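You operate a simulated robot arm through the tools that you are given. There is no shell and no other tool.

You run a simulated robot arm. Do the job below in one go: nothing can be reset, and whatever is moved stays where it is left.

Task
Fill the clear pot to its line with oil from the yellow jug.
Fine: put the jug back and shut the blue lid. Set down upright: yellow jug.

It is judged by the outcome, as a careful person would: the job done as asked, and still so three seconds after it is handed in. It fails if anything else is knocked over, pushed out of place, dropped, spilled or broken. A push-on lid holds only when it is set on centred and level and pressed home; a screw cap is set on level and turned clockwise until tight.

Robot
A 7-joint arm with a two-finger gripper, fixed in place. Base frame: the origin is at the foot of the arm, x ahead of it, y to its left, z up. Units: mm, degrees, N and s.
With the tool pointing down near the work surface it reaches from about 340 to 720 mm from the base axis. Its first joint turns from -66.0 to 66.0 degrees. Payload 2.45 kg.
The TCP is the grasp point between the finger pads, 26 mm short of the fingertips. In the tool frame z runs along the fingers and y along their closing line. The gripper opens to 96 mm. The gripper's body begins 69 mm behind the TCP.
Orientation is told as [roll, pitch, yaw] about the base's x, y, z axes, in that order, counted from this pose: with the fingers straight down and closing along the base's y, the tool's x points along the base's -x, its y along +y and its z along -z.

Tools
- The arm moves only by the tool nudge_tool. Its argument "motion" is a list that holds one entry, the list of rows, each a list of 6 numbers: the shift along the tool's x, y, z in units of 20 mm (1.0 is 20 mm), then the turn, a rotation vector about the tool's x, y, z in units of 4 degrees (1.0 is 4 degrees). In form: [[[tx, ty, tz, rx, ry, rz], ...]]. A call has 1 to 20 rows; each row shifts and turns the commanded pose from where the row before left it, along the tool's axes as they then stand. "grip" is the opening in per cent of the stroke, from 0 (shut) to 100 (fully open), set as the call begins (left out, the last holds). A call with a number of a shift or a turn outside -1 to 1 is refused whole. Each row takes 0.2 s and may step no farther than 50 mm and 8.6 degrees from the row before; otherwise, or with a gripper value out of range, the whole call is refused. Where a pose cannot be reached the arm comes as near as it can. A force on the tool above 40 N (or 10 N above the force at the start of the call, whichever is more), or a blocked arm, ends the call early, and 0.2 s more pass. Each finger halts on what it meets, pressing with about 45 N; the grip force reading is that of the motor and also rises with nothing between the fingers. The clock runs only during rows and for 0.2 s after the last one: add rows that do not move to give the fingers time. The reply holds the time, the measured pose of the TCP, the force on the tool along the base axes, the opening and the grip force, in the units named above and with some noise, with the torque about the TCP (base axes, N m) and any sound that the robot's microphone picked up.
- Cameras (640 x 400 px; columns grow to the right, rows downward): "scene" is fixed at [166.8, -404.4, 1443.6]; the picture's right is [0.76, -0.64, 0.00], its down [-0.35, -0.41, -0.84] and it looks along [0.54, 0.64, -0.54] (base axes); focal length 214 px, centre (320, 200). "wrist" rides on the gripper at [82, 3, -98] in the tool frame; the picture's right is [-0.04, 1.00, 0.00], its down [-0.73, -0.03, -0.68] and it looks along [-0.68, -0.03, 0.73] (tool axes); focal length 256 px, centre (320, 200). There is no depth. A picture from a camera that has moved, and an enlarged one, comes with that camera's place and axes in the base frame and with its lens. The place of the scene camera against the robot may be out by one fixed shift of up to 25 mm in any direction.
- snapshot(camera): a new picture of that camera. It takes no simulated time.
- zoom(camera, box): a new picture of the part [left, top, right, bottom] of that camera's present view, enlarged. It takes no simulated time.
- hand_in(): hands the job in; it is judged then, once.

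Places have to be worked out from the pictures, the camera data and where the tool is seen. Open the gripper and draw the arm clear of the work before you hand the job in, unless the task says otherwise.

The tools are called as a command line: name --argument value ..., lists and objects as JSON in quotes. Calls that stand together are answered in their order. nudge_tool: Moves the arm, as the interface text tells. Its arguments: {"type":"object","properties":{"motion":{"type":"array","items":{"type":"array","items":{"type":"array","items":{"type":"number"}}}},"grip":{"type":"number"}},"required":["motion"]} The other tools are called the same way: snapshot (camera) takes a picture; zoom (camera, box) takes an enlarged picture of a part of a camera's view; hand_in () hands the job in.

At the start:

```text
time: 0.0
tcp_pos: [336.2, 45.1, 1280.4]
tool_rot: [0.1, 0.0, 0.0]
contact_force: [-0.6, -0.3, -0.6]
ft_torque: [-0.04, 0.02, -0.01]
opening: 96.4
grasp_force: 0.1
```

scene: 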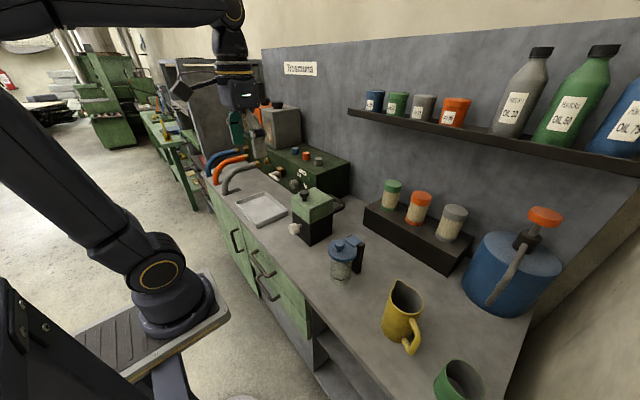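
wrist: 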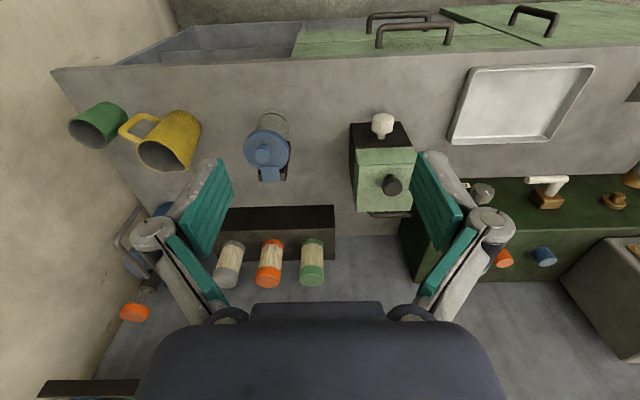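

I'll start by looking closer at the pot, its lid and the yellow jug.

zoom --camera "scene" --box '[290, 220, 400, 300]'

zoom --camera "scene" --box '[350, 260, 510, 400]'

zoom --camera "wrist" --box '[220, 90, 340, 200]'

zoom --camera "wrist" --box '[60, 80, 240, 200]'

```text
5.00 times, centred on (345, 260) of scene
camera zoom: at [166.8, -404.4, 1443.6], right [0.76, -0.64, 0.0], down [-0.35, -0.41, -0.84], along [0.54, 0.64, -0.54], focal length 1072 px, centre (195, -100)
```

zoom: 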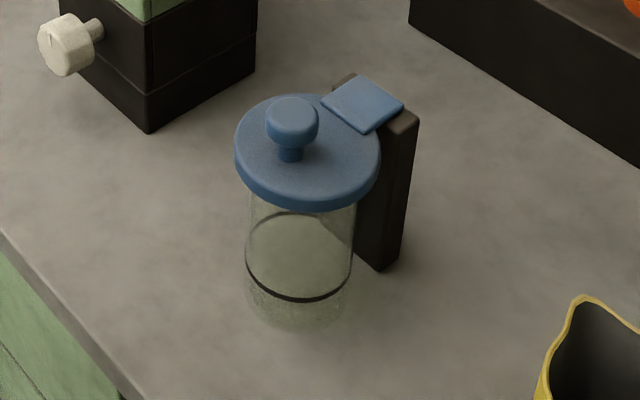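

```text
2.86 times, centred on (430, 330) of scene
camera zoom: at [166.8, -404.4, 1443.6], right [0.76, -0.64, 0.0], down [-0.35, -0.41, -0.84], along [0.54, 0.64, -0.54], focal length 613 px, centre (6, -171)
```

zoom: 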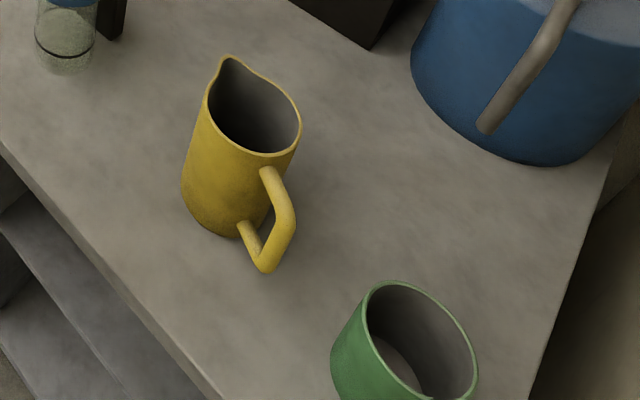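

```text
3.64 times, centred on (280, 145) of wrist
camera zoom: at [256.7, 47.3, 1378.7], right [0.04, 1.0, 0.0], down [0.73, -0.03, 0.68], along [0.68, -0.03, -0.73], focal length 931 px, centre (466, 400)
```

zoom: 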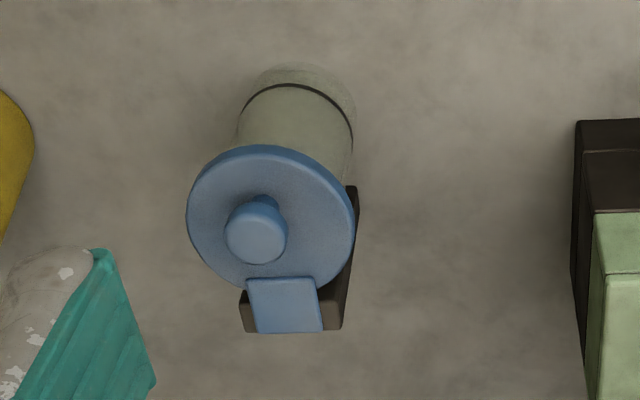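

```text
3.33 times, centred on (150, 140) of wrist
camera zoom: at [256.7, 47.3, 1378.7], right [0.04, 1.0, 0.0], down [0.73, -0.03, 0.68], along [0.68, -0.03, -0.73], focal length 853 px, centre (887, 400)
```

zoom: 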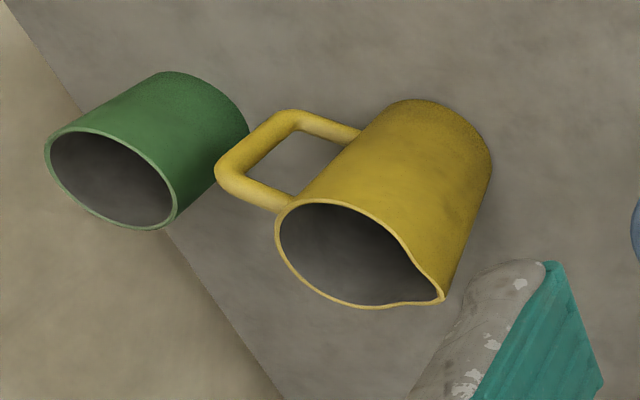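

The pot is a clear jar with a line, a handle, and a blue lid with a knob and a thumb plate; the lid looks shut. Triangulating puts the knob near [521, -76, 965]. I'll move down for a closer wrist view of it.

nudge_tool --motion '[[[-0.275, -0.517, 0.99, 0, 0, 0], [-0.275, -0.517, 0.99, 0, 0, 0], [-0.275, -0.517, 0.99, 0, 0, 0], [-0.275, -0.517, 0.99, 0, 0, 0], [-0.275, -0.517, 0.99, 0, 0, 0], [-0.275, -0.517, 0.99, 0, 0, 0], [-0.275, -0.517, 0.99, 0, 0, 0], [-0.275, -0.517, 0.99, 0, 0, 0], [-0.275, -0.517, 0.99, 0, 0, 0], [-0.275, -0.517, 0.99, 0, 0, 0]]]'

snapshot --camera "wrist"

snapshot --camera "scene"

```text
time: 2.2
tcp_pos: [392.4, -57.7, 1083.3]
tool_rot: [0.0, 0.0, 0.0]
contact_force: [0.0, 0.0, 0.1]
ft_torque: [-0.04, 0.03, 0.01]
opening: 96.0
grasp_force: 0.0
```

```text
taken
camera wrist: at [311.8, -55.4, 1181.0], right [0.04, 1.0, 0.0], down [0.73, -0.03, 0.68], along [0.68, -0.03, -0.73], focal length 256 px, centre (320, 200)
```

wrist: 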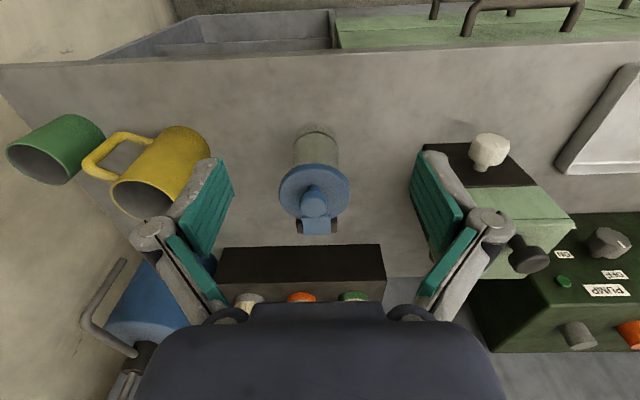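

```text
taken
```

scene: 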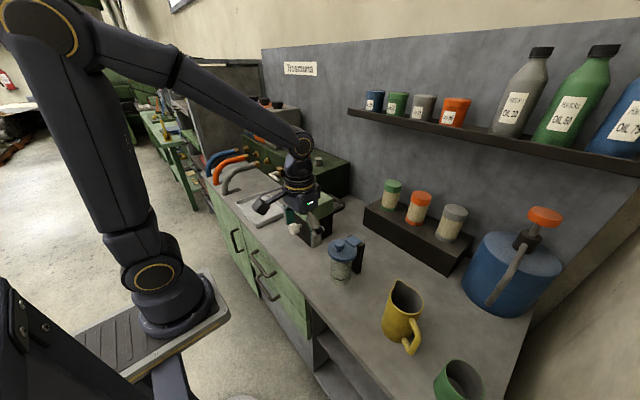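

The view is good. I'll zoom on the pot and the jug to read details.

zoom --camera "wrist" --box '[260, 110, 370, 250]'

zoom --camera "wrist" --box '[0, 90, 240, 240]'

zoom --camera "scene" --box '[270, 180, 390, 300]'

```text
2.86 times, centred on (315, 180) of wrist
camera zoom: at [311.8, -55.4, 1181.0], right [0.04, 1.0, 0.0], down [0.73, -0.03, 0.68], along [0.68, -0.03, -0.73], focal length 731 px, centre (334, 257)
```

zoom: 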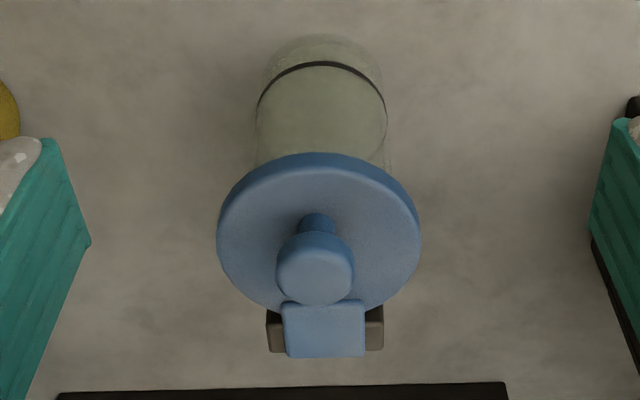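

```text
2.67 times, centred on (120, 165) of wrist
camera zoom: at [311.8, -55.4, 1181.0], right [0.04, 1.0, 0.0], down [0.73, -0.03, 0.68], along [0.68, -0.03, -0.73], focal length 683 px, centre (853, 293)
```

zoom: 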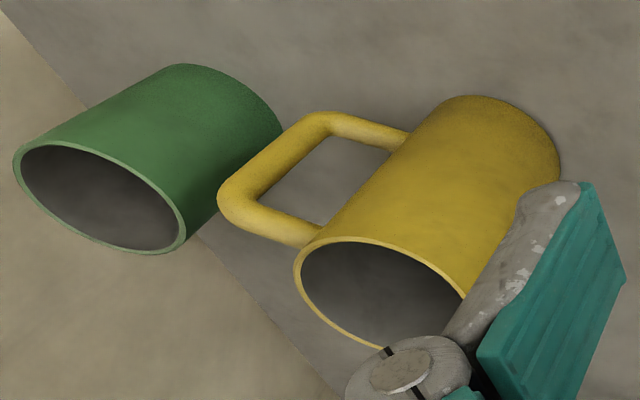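

```text
3.33 times, centred on (330, 240) of scene
camera zoom: at [166.8, -404.4, 1443.6], right [0.76, -0.64, 0.0], down [-0.35, -0.41, -0.84], along [0.54, 0.64, -0.54], focal length 715 px, centre (287, 67)
```

zoom: 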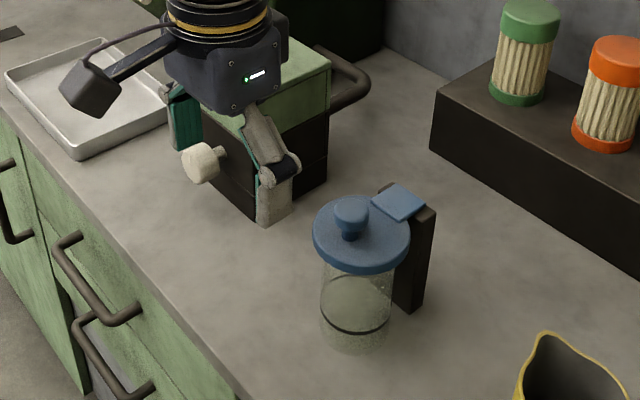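

Next I'll shift sideways in -y by 200 mm: it brings the jug into view and gives a wide baseline for measuring both the jug and the pot.

nudge_tool --motion '[[[0, -1, 0, 0, 0, 0], [0, -1, 0, 0, 0, 0], [0, -1, 0, 0, 0, 0], [0, -1, 0, 0, 0, 0], [0, -1, 0, 0, 0, 0], [0, -1, 0, 0, 0, 0], [0, -1, 0, 0, 0, 0], [0, -1, 0, 0, 0, 0], [0, -1, 0, 0, 0, 0], [0, -1, 0, 0, 0, 0], [0, 0, 0, 0, 0, 0]]]'

snapshot --camera "wrist"

zoom --camera "wrist" --box '[200, 90, 440, 240]'

zoom --camera "wrist" --box '[420, 90, 580, 230]'

```text
time: 4.6
tcp_pos: [393.8, -257.2, 1081.7]
tool_rot: [0.0, 0.0, 0.0]
contact_force: [-0.1, -0.2, -0.2]
ft_torque: [0.02, 0.03, 0.0]
opening: 96.1
grasp_force: 0.0
```

```text
taken
camera wrist: at [312.7, -255.6, 1180.7], right [0.04, 1.0, 0.0], down [0.73, -0.03, 0.68], along [0.68, -0.03, -0.73], focal length 256 px, centre (320, 200)
```

wrist: 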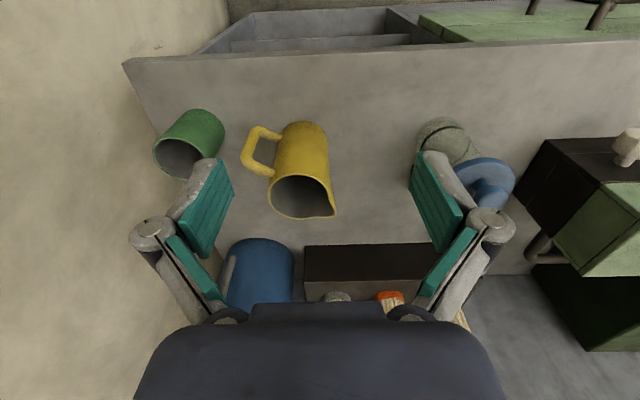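

```text
2.67 times, centred on (320, 165) of wrist
camera zoom: at [312.7, -255.6, 1180.7], right [0.04, 1.0, 0.0], down [0.73, -0.03, 0.68], along [0.68, -0.03, -0.73], focal length 683 px, centre (320, 293)
```

zoom: 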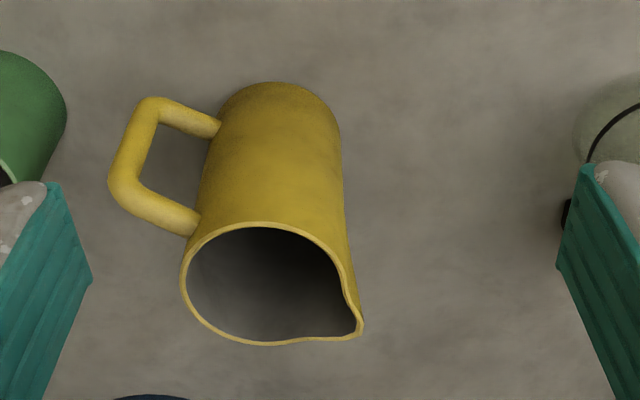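

```text
2.86 times, centred on (500, 160) of wrist
camera zoom: at [312.7, -255.6, 1180.7], right [0.04, 1.0, 0.0], down [0.73, -0.03, 0.68], along [0.68, -0.03, -0.73], focal length 731 px, centre (-194, 314)
```

zoom: 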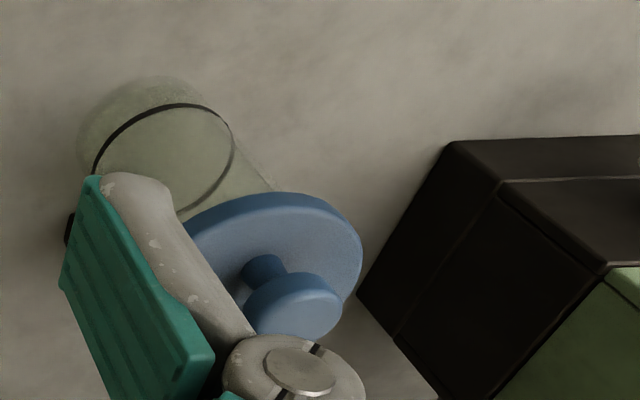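

Estimates: jug axis ≈ (534, -291), diameter ≈ 80, rim z ≈ 940, spout azimuth ≈ 57°, handle opposite; counter z ≈ 793; pot axis ≈ (528, -71), lid top ≈ 945. Now I'll move over and turn so the wrist camera looks along +y at the pot from the side, to learn how the lid is held.

nudge_tool --motion '[[[-0.97, 0.493, 0.586, 0, 0, -1], [-0.97, 0.493, 0.586, 0, 0, 0], [-0.97, 0.493, 0.586, 0, 0, 0], [-0.97, 0.493, 0.586, 0, 0, 0], [-0.97, 0.493, 0.586, 0, 0, 0], [-0.97, 0.493, 0.586, 0, 0, 0], [-0.97, 0.493, 0.586, 0, 0, 0], [0, 0, 0, 0, 0, -1], [0, 0, 0, 0, 0, -1], [0, 0, 0, 0, 0, -1], [0, 0, 0, 0, 0, -1], [0, 0, 0, 0, 0, -1], [0, 0, 0, 0, 0, -1], [0, 0, 0, 0, 0, -1], [0, 0, 0, 0, 0, -1], [0, 0, 0, 0, 0, -1], [0, 0, 0, 0, 0, -1]]]'

nudge_tool --motion '[[[0, 0, 0, 0, 0, -1], [0, 0, 0, 0, 0, -1], [0, 0, 0, 0, 0, -1], [0, 0, 0, 0, 0, -1], [0, 0, 0, 0, 0, -1], [0, 0, 0, 0, 0, -1], [0, 0, 0, 0, 0, -1], [0, 0, 0, 0, 0, -1], [0, 0, 0, 0, 0, -1], [0, 0, 0, 0, 0, -1], [0, 0, 0, 0, 0, -1], [0, 0, 0, 0, 0, 0]]]'

snapshot --camera "wrist"

```text
time: 8.2
tcp_pos: [524.0, -180.8, 1001.1]
tool_rot: [0.0, 0.1, 44.1]
contact_force: [0.7, 0.2, 0.2]
ft_torque: [-0.02, 0.01, 0.02]
opening: 96.0
grasp_force: 0.1
```

```text
time: 10.8
tcp_pos: [523.4, -180.8, 1002.0]
tool_rot: [0.0, 0.1, 88.1]
contact_force: [-0.3, 0.3, 0.5]
ft_torque: [0.02, -0.01, 0.0]
opening: 96.1
grasp_force: 0.0
```

```text
taken
camera wrist: at [518.1, -262.9, 1099.5], right [-1.0, 0.07, 0.0], down [0.05, 0.73, 0.68], along [0.05, 0.68, -0.73], focal length 256 px, centre (320, 200)
```

wrist: 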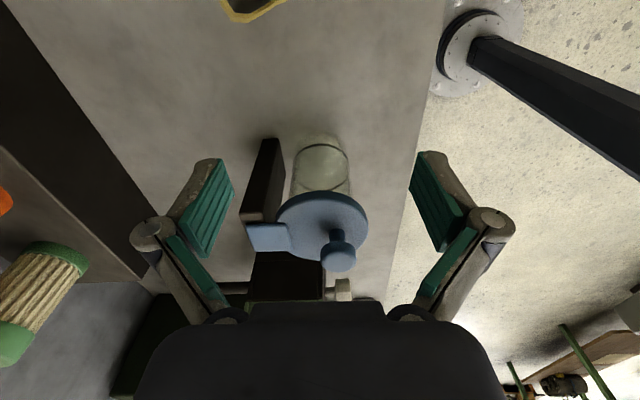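

zoom --camera "wrist" --box '[230, 120, 390, 280]'

snapshot --camera "scene"

```text
2.50 times, centred on (310, 200) of wrist
camera zoom: at [518.1, -262.9, 1099.5], right [-1.0, 0.07, 0.0], down [0.05, 0.73, 0.68], along [0.05, 0.68, -0.73], focal length 640 px, centre (345, 200)
```

zoom: 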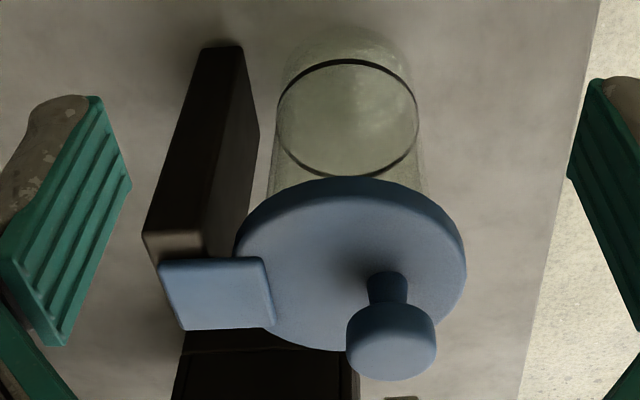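

```text
taken
```

scene: 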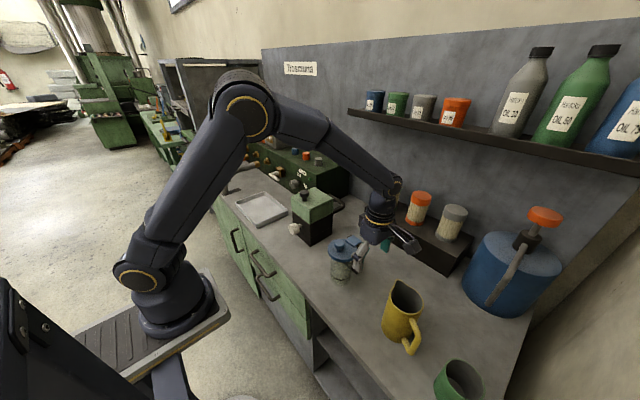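

The knob is set forward of the lid's middle, with its top centre near (516, -72, 974), and a blue tab reaches over the dark handle post. I'll look closer at that tab to see whether it is a hinge.

zoom --camera "wrist" --box '[255, 200, 335, 250]'

zoom --camera "scene" --box '[325, 228, 373, 258]'

```text
8.00 times, centred on (295, 225) of wrist
camera zoom: at [518.1, -262.9, 1099.5], right [-1.0, 0.07, 0.0], down [0.05, 0.73, 0.68], along [0.05, 0.68, -0.73], focal length 2048 px, centre (520, 0)
```

zoom: 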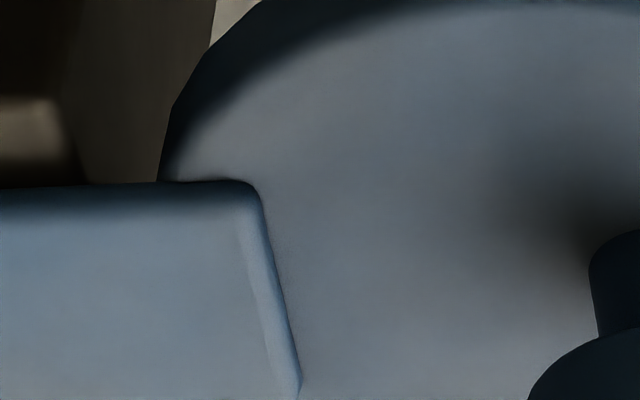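

```text
13.33 times, centred on (349, 243) of scene
camera zoom: at [166.8, -404.4, 1443.6], right [0.76, -0.64, 0.0], down [-0.35, -0.41, -0.84], along [0.54, 0.64, -0.54], focal length 2860 px, centre (-67, -373)
```

zoom: 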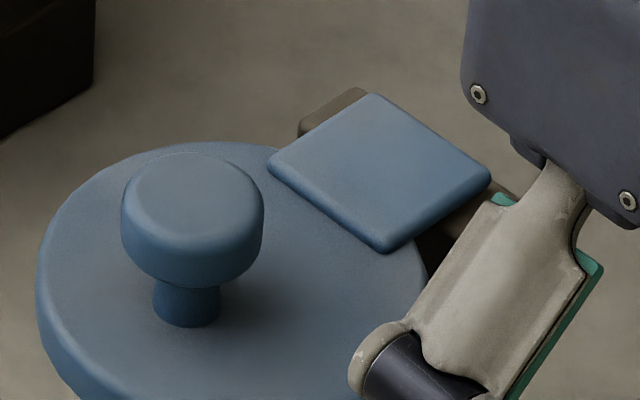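

The tab is rigid with the lid, so it looks like a hinged lid with its hinge at the handle side. I'll turn back to yaw 0 and go above the knob, checking alignment before I grip.

nudge_tool --motion '[[[0, 0, -0.5, 0, 0, 1], [0, 0, -0.5, 0, 0, 1], [0, 0, -0.5, 0, 0, 1], [0, 0, 0, 0, 0, 1], [0, 0, 0, 0, 0, 1], [0, 0, 0, 0, 0, 1], [0, 0, 0, 0, 0, 1], [0, 0, 0, 0, 0, 1], [0, 0, 0, 0, 0, 1], [0, 0, 0, 0, 0, 1], [0, 0, 0, 0, 0, 1], [0, 0, 0, 0, 0, 1], [0, 0, 0, 0, 0, 1], [0, 0, 0, 0, 0, 1], [0, 0, 0, 0, 0, 1], [0, 0, 0, 0, 0, 1], [0, 0, 0, 0, 0, 1], [0, 0, 0, 0, 0, 1], [0, 0, 0, 0, 0, 1], [0, 0, 0, 0, 0, 1]]]'

nudge_tool --motion '[[[0, 0, 0, 0, 0, 1], [0, 0, 0, 0, 0, 1], [0.06, 0.9, 0, 0, 0, 0], [0.06, 0.9, 0, 0, 0, 0], [0.06, 0.9, 0, 0, 0, 0], [0.06, 0.9, 0, 0, 0, 0], [0.06, 0.9, 0, 0, 0, 0], [0.06, 0.9, 0, 0, 0, 0], [0, 0, 0, 0, 0, 0], [0, 0, 0, 0, 0, 0]]]'

snapshot --camera "wrist"

snapshot --camera "scene"

```text
time: 15.0
tcp_pos: [523.3, -180.3, 1030.4]
tool_rot: [0.0, 0.0, 7.9]
contact_force: [0.4, -0.8, 0.4]
ft_torque: [0.0, 0.0, 0.01]
opening: 96.0
grasp_force: 0.0
```

```text
time: 17.2
tcp_pos: [516.4, -72.3, 1029.8]
tool_rot: [-0.1, 0.0, 0.0]
contact_force: [0.5, -0.6, 0.3]
ft_torque: [0.03, -0.01, -0.02]
opening: 96.1
grasp_force: 0.0
```

```text
taken
camera wrist: at [435.9, -70.5, 1129.0], right [0.04, 1.0, 0.0], down [0.73, -0.03, 0.68], along [0.68, -0.03, -0.73], focal length 256 px, centre (320, 200)
```

wrist: 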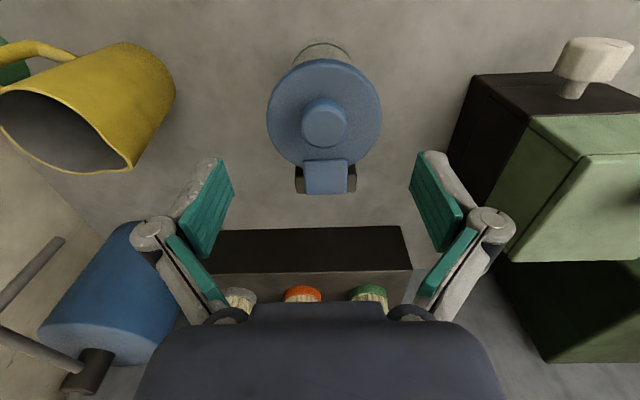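

```text
taken
```

scene: 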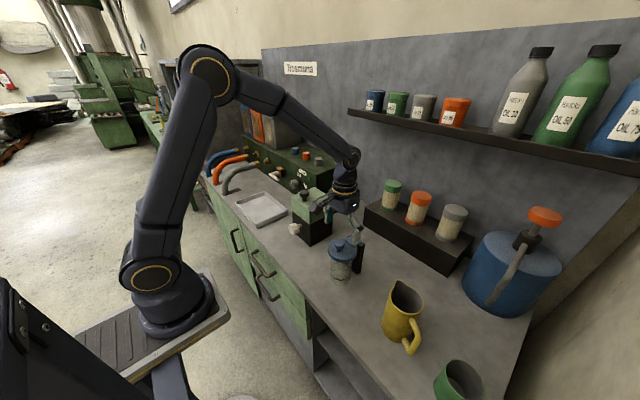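

The knob reads at about (513, -71) here, consistent. I'll descend around the knob and close on it.

nudge_tool --motion '[[[0.08, 0.04, 0.97, 0, 0, 0], [0, 0, 0.97, 0, 0, 0], [0, 0, 0.97, 0, 0, 0], [0, 0, 0, 0, 0, 0]]]'

zoom --camera "wrist" --box '[220, 40, 420, 260]'

zoom --camera "scene" --box '[305, 200, 385, 290]'

```text
time: 18.2
tcp_pos: [514.5, -71.4, 971.9]
tool_rot: [0.0, 0.0, 0.0]
contact_force: [0.4, 0.1, 0.2]
ft_torque: [0.02, -0.01, 0.02]
opening: 96.0
grasp_force: 0.1
```

```text
1.82 times, centred on (320, 150) of wrist
camera zoom: at [433.7, -69.7, 1070.5], right [0.04, 1.0, 0.0], down [0.73, -0.03, 0.68], along [0.68, -0.03, -0.73], focal length 465 px, centre (320, 291)
```

zoom: 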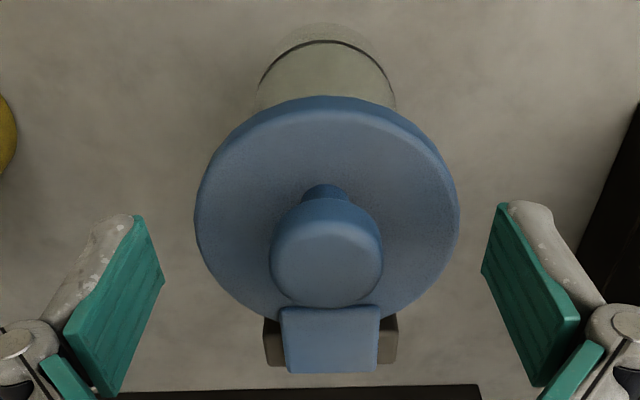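

```text
4.44 times, centred on (345, 245) of scene
camera zoom: at [166.8, -404.4, 1443.6], right [0.76, -0.64, 0.0], down [-0.35, -0.41, -0.84], along [0.54, 0.64, -0.54], focal length 953 px, centre (209, 0)
```

zoom: 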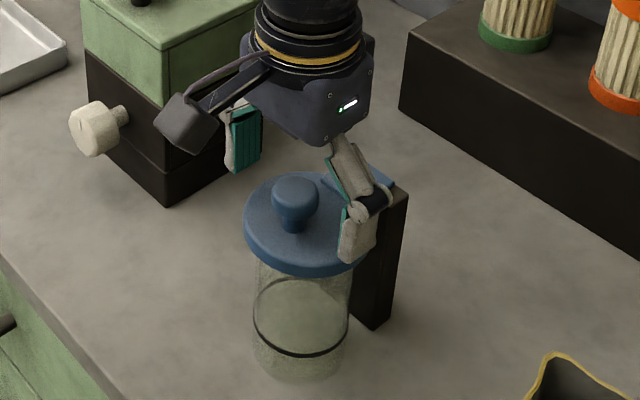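

Knob and TCP line up within 2 mm (the knob is about 1.7 mm towards +y). I'll correct that and close on the knob.

nudge_tool --motion '[[[0, 0.08, 0, 0, 0, 0], [0, 0, 0, 0, 0, 0]]]'

nudge_tool --motion '[[[0, 0, 0, 0, 0, 0], [0, 0, 0, 0, 0, 0], [0, 0, 0, 0, 0, 0], [0, 0, 0, 0, 0, 0], [0, 0, 0, 0, 0, 0]]]' --grip 20

zoom --camera "wrist" --box '[220, 40, 420, 260]'

```text
time: 18.8
tcp_pos: [514.5, -70.1, 973.0]
tool_rot: [0.0, 0.0, 0.0]
contact_force: [0.4, -0.2, 0.9]
ft_torque: [0.02, -0.02, 0.02]
opening: 96.3
grasp_force: 0.1
```

```text
time: 20.0
tcp_pos: [514.5, -70.4, 971.8]
tool_rot: [0.0, -0.1, 0.0]
contact_force: [-0.4, 1.6, 1.2]
ft_torque: [0.03, -0.02, -0.03]
opening: 30.0
grasp_force: 40.3
```

```text
1.82 times, centred on (320, 150) of wrist
camera zoom: at [433.8, -68.0, 1070.7], right [0.04, 1.0, 0.0], down [0.73, -0.03, 0.68], along [0.68, -0.03, -0.73], focal length 465 px, centre (320, 291)
```

zoom: 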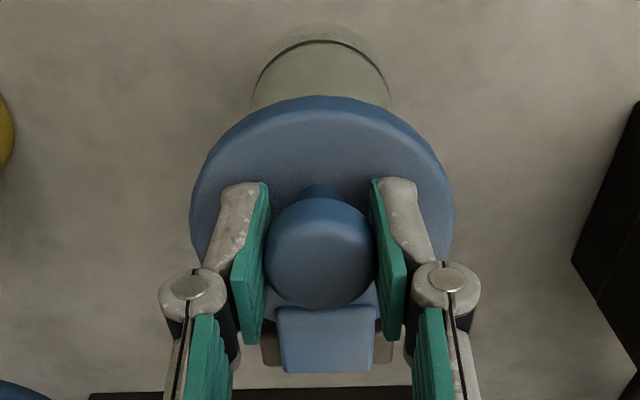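

The knob is gripped (30 mm). I'll lift the first few degrees along an arc about an assumed hinge near (585, z 940), and read the forces.

nudge_tool --motion '[[[-0.05, 0, -0.12, 0, 0.5, 0], [-0.05, 0, -0.12, 0, 0.5, 0], [0, 0, 0, 0, 0, 0]]]'

zoom --camera "scene" --box '[305, 200, 385, 290]'

```text
time: 20.8
tcp_pos: [517.3, -69.6, 978.1]
tool_rot: [0.0, 3.9, 0.1]
contact_force: [-4.3, 2.5, 12.9]
ft_torque: [-0.03, -0.9, 0.02]
opening: 30.3
grasp_force: 45.6
```

```text
4.44 times, centred on (345, 245) of scene
camera zoom: at [166.5, -404.3, 1443.7], right [0.76, -0.64, 0.0], down [-0.35, -0.41, -0.84], along [0.54, 0.64, -0.54], focal length 953 px, centre (209, 0)
```

zoom: 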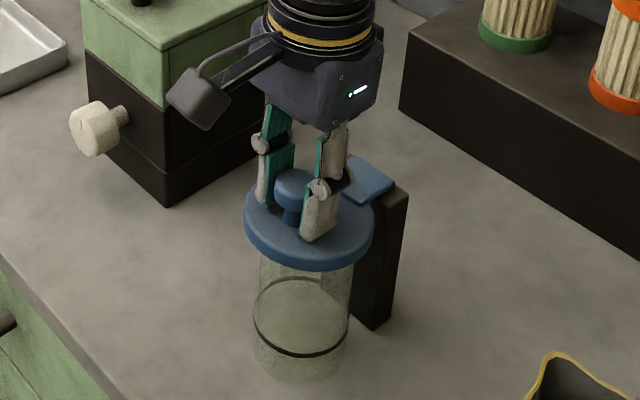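

The reaction (+13 N up, -0.9 N m about y) means the far side of the lid is bearing down about 70 mm behind the knob. I'll raise 2 mm without turning to see whether the load just vanishes (free lid) or reverses (hinge).

nudge_tool --motion '[[[0, 0, -0.1, 0, 0, 0], [0, 0, 0, 0, 0, 0]]]'

nudge_tool --motion '[[[0, 0, -0.1, 0, 0, 0], [0, 0, 0, 0, 0, 0]]]'

zoom --camera "scene" --box '[325, 225, 375, 260]'

```text
time: 21.4
tcp_pos: [518.0, -71.0, 977.5]
tool_rot: [0.0, 4.1, 0.0]
contact_force: [8.9, 3.1, -12.5]
ft_torque: [0.02, 0.57, 0.07]
opening: 30.4
grasp_force: 45.2
```

```text
time: 22.0
tcp_pos: [516.7, -70.1, 980.6]
tool_rot: [-0.1, 4.0, 0.1]
contact_force: [9.1, 2.9, -18.8]
ft_torque: [0.02, 1.07, -0.03]
opening: 30.3
grasp_force: 45.3
```

```text
11.43 times, centred on (350, 242) of scene
camera zoom: at [167.5, -404.3, 1443.6], right [0.76, -0.64, 0.0], down [-0.35, -0.41, -0.84], along [0.54, 0.64, -0.54], focal length 2451 px, centre (-23, -286)
```

zoom: 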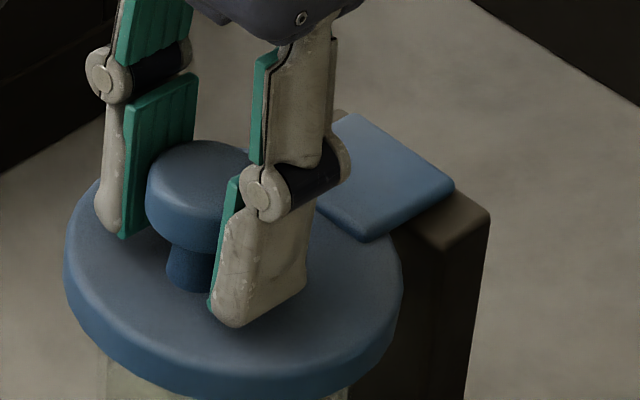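

The load reversed, so the lid is hinged, with the hinge near (587, z 950). I've lifted a bit more than I turned; I'll add tool rotation and a little +x to relieve the load.

nudge_tool --motion '[[[-0.08, 0, 0, 0, 0.6, 0], [0, 0, 0, 0, 0, 0]]]'

```text
time: 22.6
tcp_pos: [518.7, -70.5, 982.3]
tool_rot: [0.1, 6.4, 0.0]
contact_force: [-8.5, 5.2, 16.3]
ft_torque: [0.06, -0.98, -0.02]
opening: 30.3
grasp_force: 45.8
```

The load flips quickly, so the hinge is a little farther than I assumed. I'll check the lid visually before going on.

zoom --camera "scene" --box '[310, 215, 380, 290]'

zoom --camera "wrist" --box '[220, 20, 420, 260]'

```text
5.33 times, centred on (345, 252) of scene
camera zoom: at [166.3, -404.2, 1443.7], right [0.76, -0.64, 0.0], down [-0.35, -0.41, -0.84], along [0.54, 0.64, -0.54], focal length 1144 px, centre (187, -80)
```

zoom: 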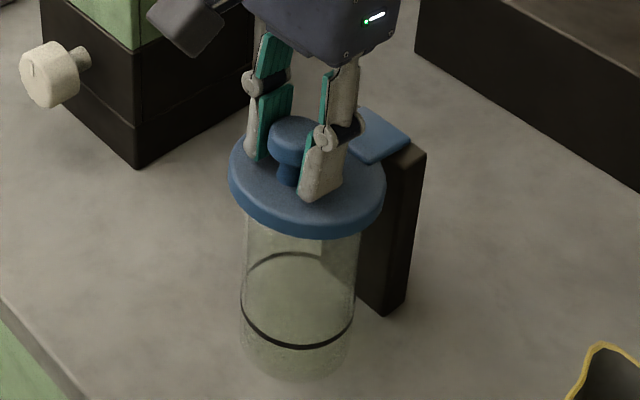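

```text
1.67 times, centred on (320, 140) of wrist
camera zoom: at [449.2, -67.9, 1089.2], right [0.04, 1.0, 0.0], down [0.8, -0.03, 0.59], along [0.59, -0.03, -0.8], focal length 427 px, centre (320, 300)
```

zoom: 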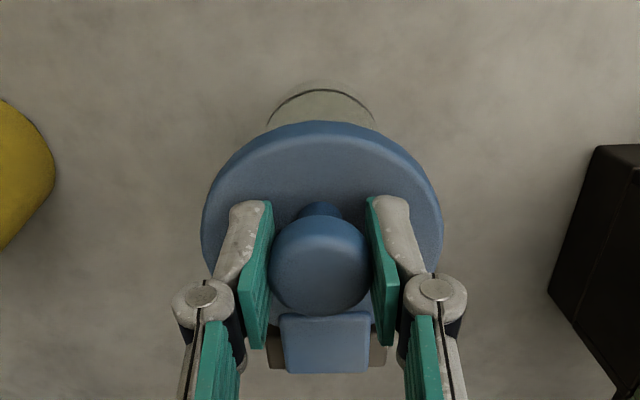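

The pot stands still and the lid is slightly open. I'll lift 1.5 mm to unload, then go on in small arc steps with a longer lever, checking forces.

nudge_tool --motion '[[[-0.02, 0, -0.07, 0, 0, 0], [0, 0, 0, 0, 0, 0]]]'

nudge_tool --motion '[[[-0.045, 0, -0.165, 0, 0.5, 0], [0, 0, 0, 0, 0, 0]]]'

```text
time: 23.2
tcp_pos: [518.1, -68.1, 982.6]
tool_rot: [0.0, 6.6, -0.1]
contact_force: [-9.4, 2.0, 8.1]
ft_torque: [-0.01, -0.31, -0.03]
opening: 30.1
grasp_force: 45.2
```

```text
time: 23.8
tcp_pos: [519.9, -70.1, 985.5]
tool_rot: [0.1, 8.6, 0.0]
contact_force: [-8.7, 2.2, -1.4]
ft_torque: [-0.01, 0.3, -0.03]
opening: 30.1
grasp_force: 44.8
```

Vertical load is near zero; there's about 9 N pushing back in x, so I ease off in x and continue with a slightly shorter lever.

nudge_tool --motion '[[[0.01, 0, -0.145, 0, 0.5, 0], [0, 0, 0, 0, 0, 0]]]'

nudge_tool --motion '[[[-0.02, 0, -0.145, 0, 0.5, 0], [-0.03, 0, -0.145, 0, 0.5, 0], [0, 0, 0, 0, 0, 0]]]'

```text
time: 24.4
tcp_pos: [522.9, -70.3, 987.1]
tool_rot: [0.0, 10.3, 0.0]
contact_force: [0.1, 2.5, -8.2]
ft_torque: [0.06, 0.55, -0.08]
opening: 30.1
grasp_force: 44.6
```

```text
time: 25.2
tcp_pos: [524.2, -69.3, 994.0]
tool_rot: [0.0, 14.2, 0.0]
contact_force: [19.8, 1.0, -23.5]
ft_torque: [-0.02, 0.5, -0.03]
opening: 30.1
grasp_force: 44.7
```

The lid pulls toward its hinge (20, -23 N): my arc radius is too long. I'll step 2 mm toward the hinge and shorten the lever.

nudge_tool --motion '[[[-0.08, 0, 0.045, 0, 0, 0], [0, 0, 0, 0, 0, 0]]]'

nudge_tool --motion '[[[-0.052, 0, -0.128, 0, 0.5, 0], [0, 0, 0, 0, 0, 0]]]'

```text
time: 25.8
tcp_pos: [523.7, -70.9, 993.7]
tool_rot: [0.0, 14.2, 0.0]
contact_force: [12.6, 0.7, -0.9]
ft_torque: [0.0, -0.66, 0.04]
opening: 30.3
grasp_force: 45.2
```

```text
time: 26.4
tcp_pos: [525.8, -69.9, 995.4]
tool_rot: [-0.1, 16.4, 0.1]
contact_force: [12.9, 0.9, 7.2]
ft_torque: [-0.01, -1.3, -0.01]
opening: 30.2
grasp_force: 45.3
```

From the force/torque pairs the hinge solves to about (593, z 936), lever ≈ 88 mm. I'll correct 1.4 mm and proceed with the right tool-frame arc.

nudge_tool --motion '[[[-0.05, 0, -0.048, 0, 0, 0], [-0.067, 0, -0.141, 0, 0.5, 0], [-0.067, 0, -0.141, 0, 0.5, 0], [0, 0, 0, 0, 0, 0]]]'

nudge_tool --motion '[[[-0.067, 0, -0.141, 0, 0.5, 0], [-0.067, 0, -0.141, 0, 0.5, 0], [0, 0, 0, 0, 0, 0]]]'

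```text
time: 27.4
tcp_pos: [529.7, -69.5, 999.8]
tool_rot: [0.0, 20.6, 0.1]
contact_force: [-0.2, 1.6, 5.4]
ft_torque: [0.0, -0.45, 0.03]
opening: 30.4
grasp_force: 45.1
```

```text
time: 28.2
tcp_pos: [534.6, -69.0, 1005.3]
tool_rot: [-0.1, 24.5, 0.0]
contact_force: [-13.1, 2.9, 15.2]
ft_torque: [0.03, -0.11, 0.01]
opening: 30.3
grasp_force: 44.7
```

The hinge estimate holds; I'm now about 1.3 mm too close to it. Correct outward and continue with a small tweak.

nudge_tool --motion '[[[0.055, 0, -0.027, 0, 0, 0], [-0.05, 0, -0.148, 0, 0.5, 0], [-0.05, 0, -0.148, 0, 0.5, 0], [0, 0, 0, 0, 0, 0]]]'

nudge_tool --motion '[[[-0.05, 0, -0.148, 0, 0.5, 0], [-0.05, 0, -0.148, 0, 0.5, 0], [0, 0, 0, 0, 0, 0]]]'

```text
time: 29.2
tcp_pos: [540.5, -70.8, 1008.8]
tool_rot: [0.1, 28.5, 0.0]
contact_force: [-7.1, 1.5, -8.6]
ft_torque: [0.02, 0.92, -0.01]
opening: 30.1
grasp_force: 45.2
```

```text
time: 30.0
tcp_pos: [544.0, -70.5, 1013.7]
tool_rot: [0.0, 32.5, 0.0]
contact_force: [-2.9, -1.8, -18.9]
ft_torque: [0.0, 1.13, -0.01]
opening: 30.1
grasp_force: 44.7
```

Hinge estimate confirmed again. Correct 1 mm inward with a touch of rotation, and keep going.

nudge_tool --motion '[[[-0.045, 0, 0.021, 0, 0.15, 0], [-0.058, 0, -0.143, 0, 0.5, 0], [-0.058, 0, -0.143, 0, 0.5, 0], [0, 0, 0, 0, 0, 0]]]'

zoom --camera "scene" --box '[310, 200, 390, 290]'

```text
time: 31.0
tcp_pos: [551.5, -70.5, 1018.0]
tool_rot: [-0.1, 36.9, 0.0]
contact_force: [-1.4, -1.7, 2.6]
ft_torque: [0.04, -0.08, -0.04]
opening: 30.0
grasp_force: 45.4
```

```text
4.44 times, centred on (350, 245) of scene
camera zoom: at [166.7, -404.4, 1443.6], right [0.76, -0.64, 0.0], down [-0.35, -0.41, -0.84], along [0.54, 0.64, -0.54], focal length 953 px, centre (187, 0)
```

zoom: 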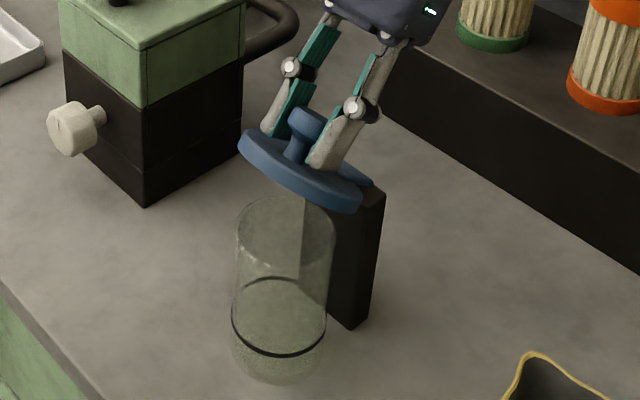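

The lid is opening cleanly with near-zero forces. I continue the arc.

nudge_tool --motion '[[[-0.06, 0, -0.143, 0, 0.5, 0], [-0.06, 0, -0.143, 0, 0.5, 0], [-0.06, 0, -0.143, 0, 0.5, 0], [0, 0, 0, 0, 0, 0]]]'

nudge_tool --motion '[[[-0.06, 0, -0.143, 0, 0.5, 0], [-0.06, 0, -0.143, 0, 0.5, 0], [0, 0, 0, 0, 0, 0]]]'

```text
time: 32.0
tcp_pos: [555.6, -70.1, 1021.4]
tool_rot: [0.0, 40.9, -0.1]
contact_force: [7.4, -4.2, 8.1]
ft_torque: [-0.08, -0.99, 0.09]
opening: 30.2
grasp_force: 45.4
out of reach, approached as far as the arm can: row 3
```

```text
time: 32.8
tcp_pos: [555.8, -69.6, 1020.1]
tool_rot: [-0.1, 41.0, 0.1]
contact_force: [9.1, -5.9, 8.9]
ft_torque: [-0.04, -1.21, 0.02]
opening: 30.3
grasp_force: 45.0
out of reach, approached as far as the arm can: row 1, 2
```

The arm can't tilt further than 41°, so the knob must now pivot between the pads. I'll see whether a milder grip setting lowers the pressing force, which would let it pivot.

nudge_tool --motion '[[[0, 0, 0, 0, 0, 0], [0, 0, 0, 0, 0, 0]]]' --grip 29

```text
time: 33.4
tcp_pos: [555.7, -69.7, 1019.2]
tool_rot: [0.0, 41.0, 0.1]
contact_force: [8.6, -6.8, 8.7]
ft_torque: [-0.09, -1.14, 0.05]
opening: 30.1
grasp_force: 44.9
```

Still 45 N at 29 %. I'll edge the setting up a little more, still below the knob's 31.3 %.

nudge_tool --motion '[[[0, 0, 0, 0, 0, 0], [0, 0, 0, 0, 0, 0]]]' --grip 30.5

```text
time: 34.0
tcp_pos: [555.1, -69.2, 1019.7]
tool_rot: [-0.1, 41.0, 0.0]
contact_force: [-1.6, -3.9, -1.1]
ft_torque: [0.05, 0.05, -0.02]
opening: 32.0
grasp_force: 1.6
```

The fingers opened to 32 mm and let go. I'll check where the lid is.

zoom --camera "scene" --box '[310, 200, 390, 290]'

zoom --camera "wrist" --box '[220, 20, 420, 260]'

```text
4.44 times, centred on (350, 245) of scene
camera zoom: at [166.8, -404.5, 1443.6], right [0.76, -0.64, 0.0], down [-0.35, -0.41, -0.84], along [0.54, 0.64, -0.54], focal length 953 px, centre (187, 0)
```

zoom: 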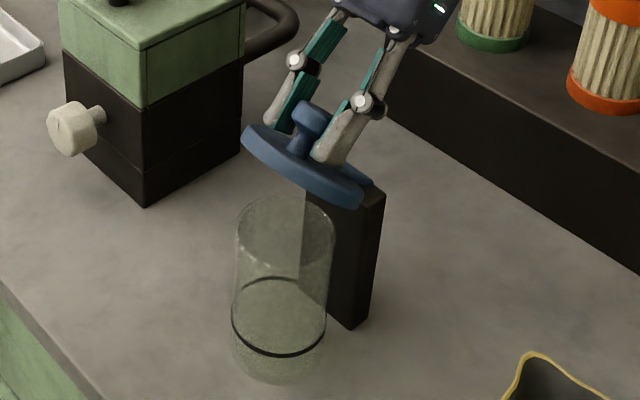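

```text
1.67 times, centred on (320, 140) of wrist
camera zoom: at [559.0, -67.6, 1147.3], right [0.03, 1.0, -0.03], down [1.0, -0.03, 0.03], along [0.03, -0.03, -1.0], focal length 427 px, centre (320, 300)
```

zoom: 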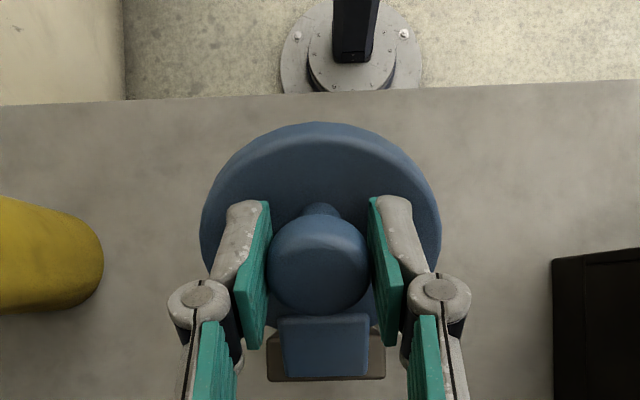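

The lid stayed up, so the hinge has friction. I'll open fully and confirm it stays there by itself.

nudge_tool --motion '[[[0, 0, 0, 0, 0, 0], [0, 0, 0, 0, 0, 0], [0, 0, 0, 0, 0, 0], [0, 0, 0, 0, 0, 0], [0, 0, 0, 0, 0, 0]]]' --grip 70

zoom --camera "scene" --box '[310, 200, 390, 290]'

```text
time: 35.2
tcp_pos: [554.5, -70.2, 1019.6]
tool_rot: [-0.1, 40.9, -0.1]
contact_force: [0.4, -0.1, -0.5]
ft_torque: [-0.01, 0.02, 0.0]
opening: 67.2
grasp_force: 0.2
```

```text
4.44 times, centred on (350, 245) of scene
camera zoom: at [166.8, -404.4, 1443.6], right [0.76, -0.64, 0.0], down [-0.35, -0.41, -0.84], along [0.54, 0.64, -0.54], focal length 953 px, centre (187, 0)
```

zoom: 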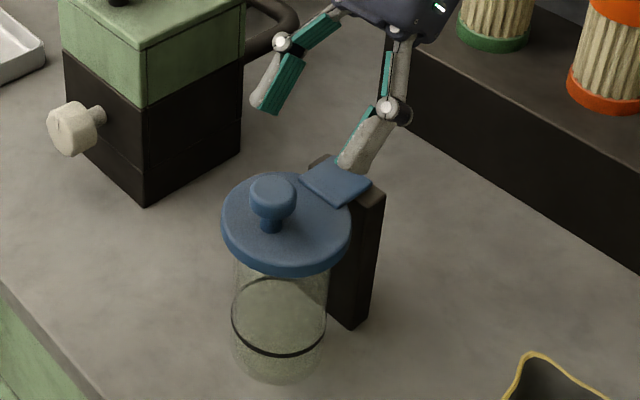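

The lid fell shut again once fully released, undamaged. Since the tilt range ends at about +41°, I'll re-grip the knob with the tool tilted well forward (about -75°) so the whole opening arc fits. First I back off and turn the tool in free space.

nudge_tool --motion '[[[0, 0, -1, 0, 0, 0], [0, 0, -1, 0, 0, 0], [0, 0, -1, 0, 0, 0], [0, 0, -0.5, 0, -1, 0], [0, 0, 0, 0, -1, 0], [0, 0, 0, 0, -1, 0], [0, 0, 0, 0, -1, 0], [0, 0, 0, 0, -1, 0], [0, 0, 0, 0, -1, 0], [0, 0, 0, 0, -1, 0], [0, 0, 0, 0, -1, 0], [0, 0, 0, 0, -1, 0], [0, 0, 0, 0, -1, 0], [0, 0, 0, 0, 0, 0]]]'

nudge_tool --motion '[[[1, 0, 0, 0, 0, 0], [1, 0, 0, 0, 0, 0], [1, 0, 0, 0, 0, 0], [1, 0, 0, 0, 0, 0], [1, 0, 0, 0, 0, 0], [1, 0, 0, 0, 0, 0], [1, 0, 0, 0, 0, 0], [0, 0, 0, 0, 0, 0]]]'

```text
time: 38.2
tcp_pos: [563.0, -68.7, 1028.2]
tool_rot: [0.0, 3.0, -0.1]
contact_force: [0.6, 0.3, -0.4]
ft_torque: [0.0, -0.02, 0.01]
opening: 67.1
grasp_force: 0.2
out of reach, approached as far as the arm can: row 1, 2, 3
```

```text
time: 40.0
tcp_pos: [422.7, -68.9, 1035.5]
tool_rot: [-0.1, 3.0, -0.1]
contact_force: [0.4, 0.7, 0.4]
ft_torque: [-0.01, 0.02, 0.01]
opening: 67.1
grasp_force: 0.1
```

Now tilt forward by 76° in place.

nudge_tool --motion '[[[0, 0, 0, 0, -1, 0], [0, 0, 0, 0, -1, 0], [0, 0, 0, 0, -1, 0], [0, 0, 0, 0, -1, 0], [0, 0, 0, 0, -1, 0], [0, 0, 0, 0, -1, 0], [0, 0, 0, 0, -1, 0], [0, 0, 0, 0, -1, 0], [0, 0, 0, 0, -1, 0], [0, 0, 0, 0, -1, 0], [0, 0, 0, 0, -1, 0], [0, 0, 0, 0, -1, 0], [0, 0, 0, 0, -1, 0], [0, 0, 0, 0, -1, 0], [0, 0, 0, 0, -1, 0], [0, 0, 0, 0, -1, 0], [0, 0, 0, 0, -1, 0], [0, 0, 0, 0, -1, 0], [0, 0, 0, 0, -1, 0], [0, 0, 0, 0, 0, 0]]]'

snapshot --camera "wrist"

snapshot --camera "scene"

```text
time: 44.2
tcp_pos: [518.4, -104.0, 1063.4]
tool_rot: [2.0, -69.0, -1.3]
contact_force: [0.1, -0.7, -0.4]
ft_torque: [0.01, 0.01, -0.02]
opening: 67.1
grasp_force: 0.1
out of reach, approached as far as the arm can: row 9, 10, 11, 12, 13, 14, 15, 16, 17, 18, 19
```

```text
taken
camera wrist: at [398.9, -101.9, 1021.1], right [0.01, 1.0, 0.05], down [-0.37, -0.04, 0.93], along [0.93, -0.02, 0.37], focal length 256 px, centre (320, 200)
```

wrist: 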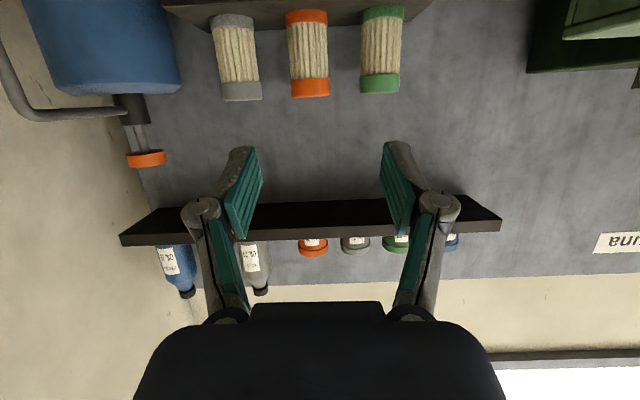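

```text
taken
```

scene: 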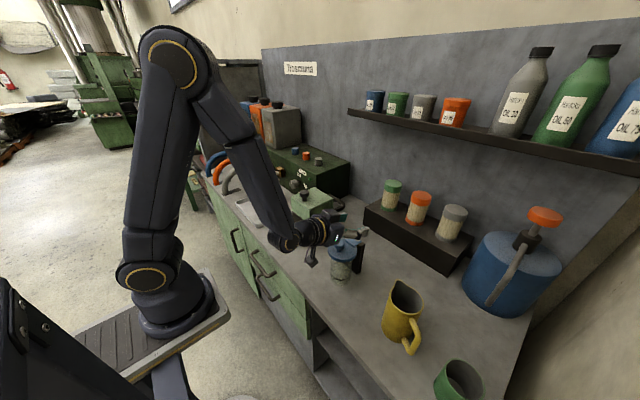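

The arm drifted to a reachable pose (pitch -69° at (518, -104, 1063)); nothing was touched. From here I'll align in y and begin to lower toward the knob.

nudge_tool --motion '[[[0.467, 0.85, 0.179, 0, 0, 0], [0.467, 0.85, 0.179, 0, 0, 0], [0, 0, 0, 0, 0, 0]]]'

zoom --camera "scene" --box '[290, 190, 390, 290]'

```text
time: 45.0
tcp_pos: [530.7, -74.1, 1042.5]
tool_rot: [2.1, -69.1, -1.5]
contact_force: [0.0, -0.1, -0.9]
ft_torque: [0.01, 0.0, -0.01]
opening: 67.0
grasp_force: 0.1
out of reach, approached as far as the arm can: row 1, 2
```

```text
4.00 times, centred on (340, 240) of scene
camera zoom: at [166.8, -404.4, 1443.6], right [0.76, -0.64, 0.0], down [-0.35, -0.41, -0.84], along [0.54, 0.64, -0.54], focal length 858 px, centre (240, 40)
```

zoom: 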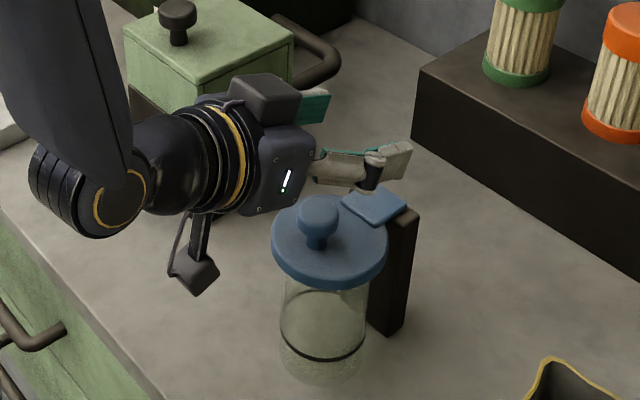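

A rigid grip can't cover the whole arc because of reach limits. Better plan: with the gripper shut, slide the fingertips under the lid's overhanging rim from the front right and swing it up past vertical. First I close the gripper and turn 45° in yaw above the pot.

nudge_tool --motion '[[[0, 0, 0, -0.934, 0, -0.358], [0, 0, 0, -0.934, 0, -0.358], [0, 0, 0, -0.934, 0, -0.358], [0, 0, 0, -0.934, 0, -0.358], [0, 0, 0, -0.934, 0, -0.358], [0, 0, 0, -0.934, 0, -0.358], [0, 0, 0, -0.934, 0, -0.358], [0, 0, 0, -0.934, 0, -0.358], [0, 0, 0, -0.934, 0, -0.358], [0, 0, 0, -0.934, 0, -0.358], [0, 0, 0, -0.934, 0, -0.358], [0, 0, 0, 0, 0, 0]]]' --grip 0

nudge_tool --motion '[[[0.322, 0, -0.84, 0, 0, 0], [0.322, 0, -0.84, 0, 0, 0], [0.322, 0, -0.84, 0, 0, 0], [0.322, 0, -0.84, 0, 0, 0], [0.322, 0, -0.84, 0, 0, 0], [0.322, 0, -0.84, 0, 0, 0], [0, 0, 0, 0, 0, 0]]]'

snapshot --camera "scene"

```text
time: 47.6
tcp_pos: [529.9, -73.7, 1043.2]
tool_rot: [1.4, -69.6, 43.2]
contact_force: [0.5, -0.8, -0.4]
ft_torque: [0.04, 0.0, 0.01]
opening: 0.0
grasp_force: 28.6
```

```text
time: 49.2
tcp_pos: [453.5, -149.4, 1042.2]
tool_rot: [1.3, -69.6, 43.4]
contact_force: [0.5, 0.6, 0.3]
ft_torque: [0.02, -0.02, 0.01]
opening: 0.0
grasp_force: 28.5
```

```text
taken
```

scene: 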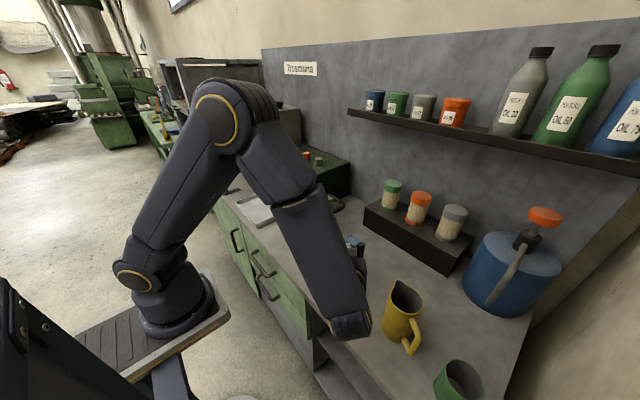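

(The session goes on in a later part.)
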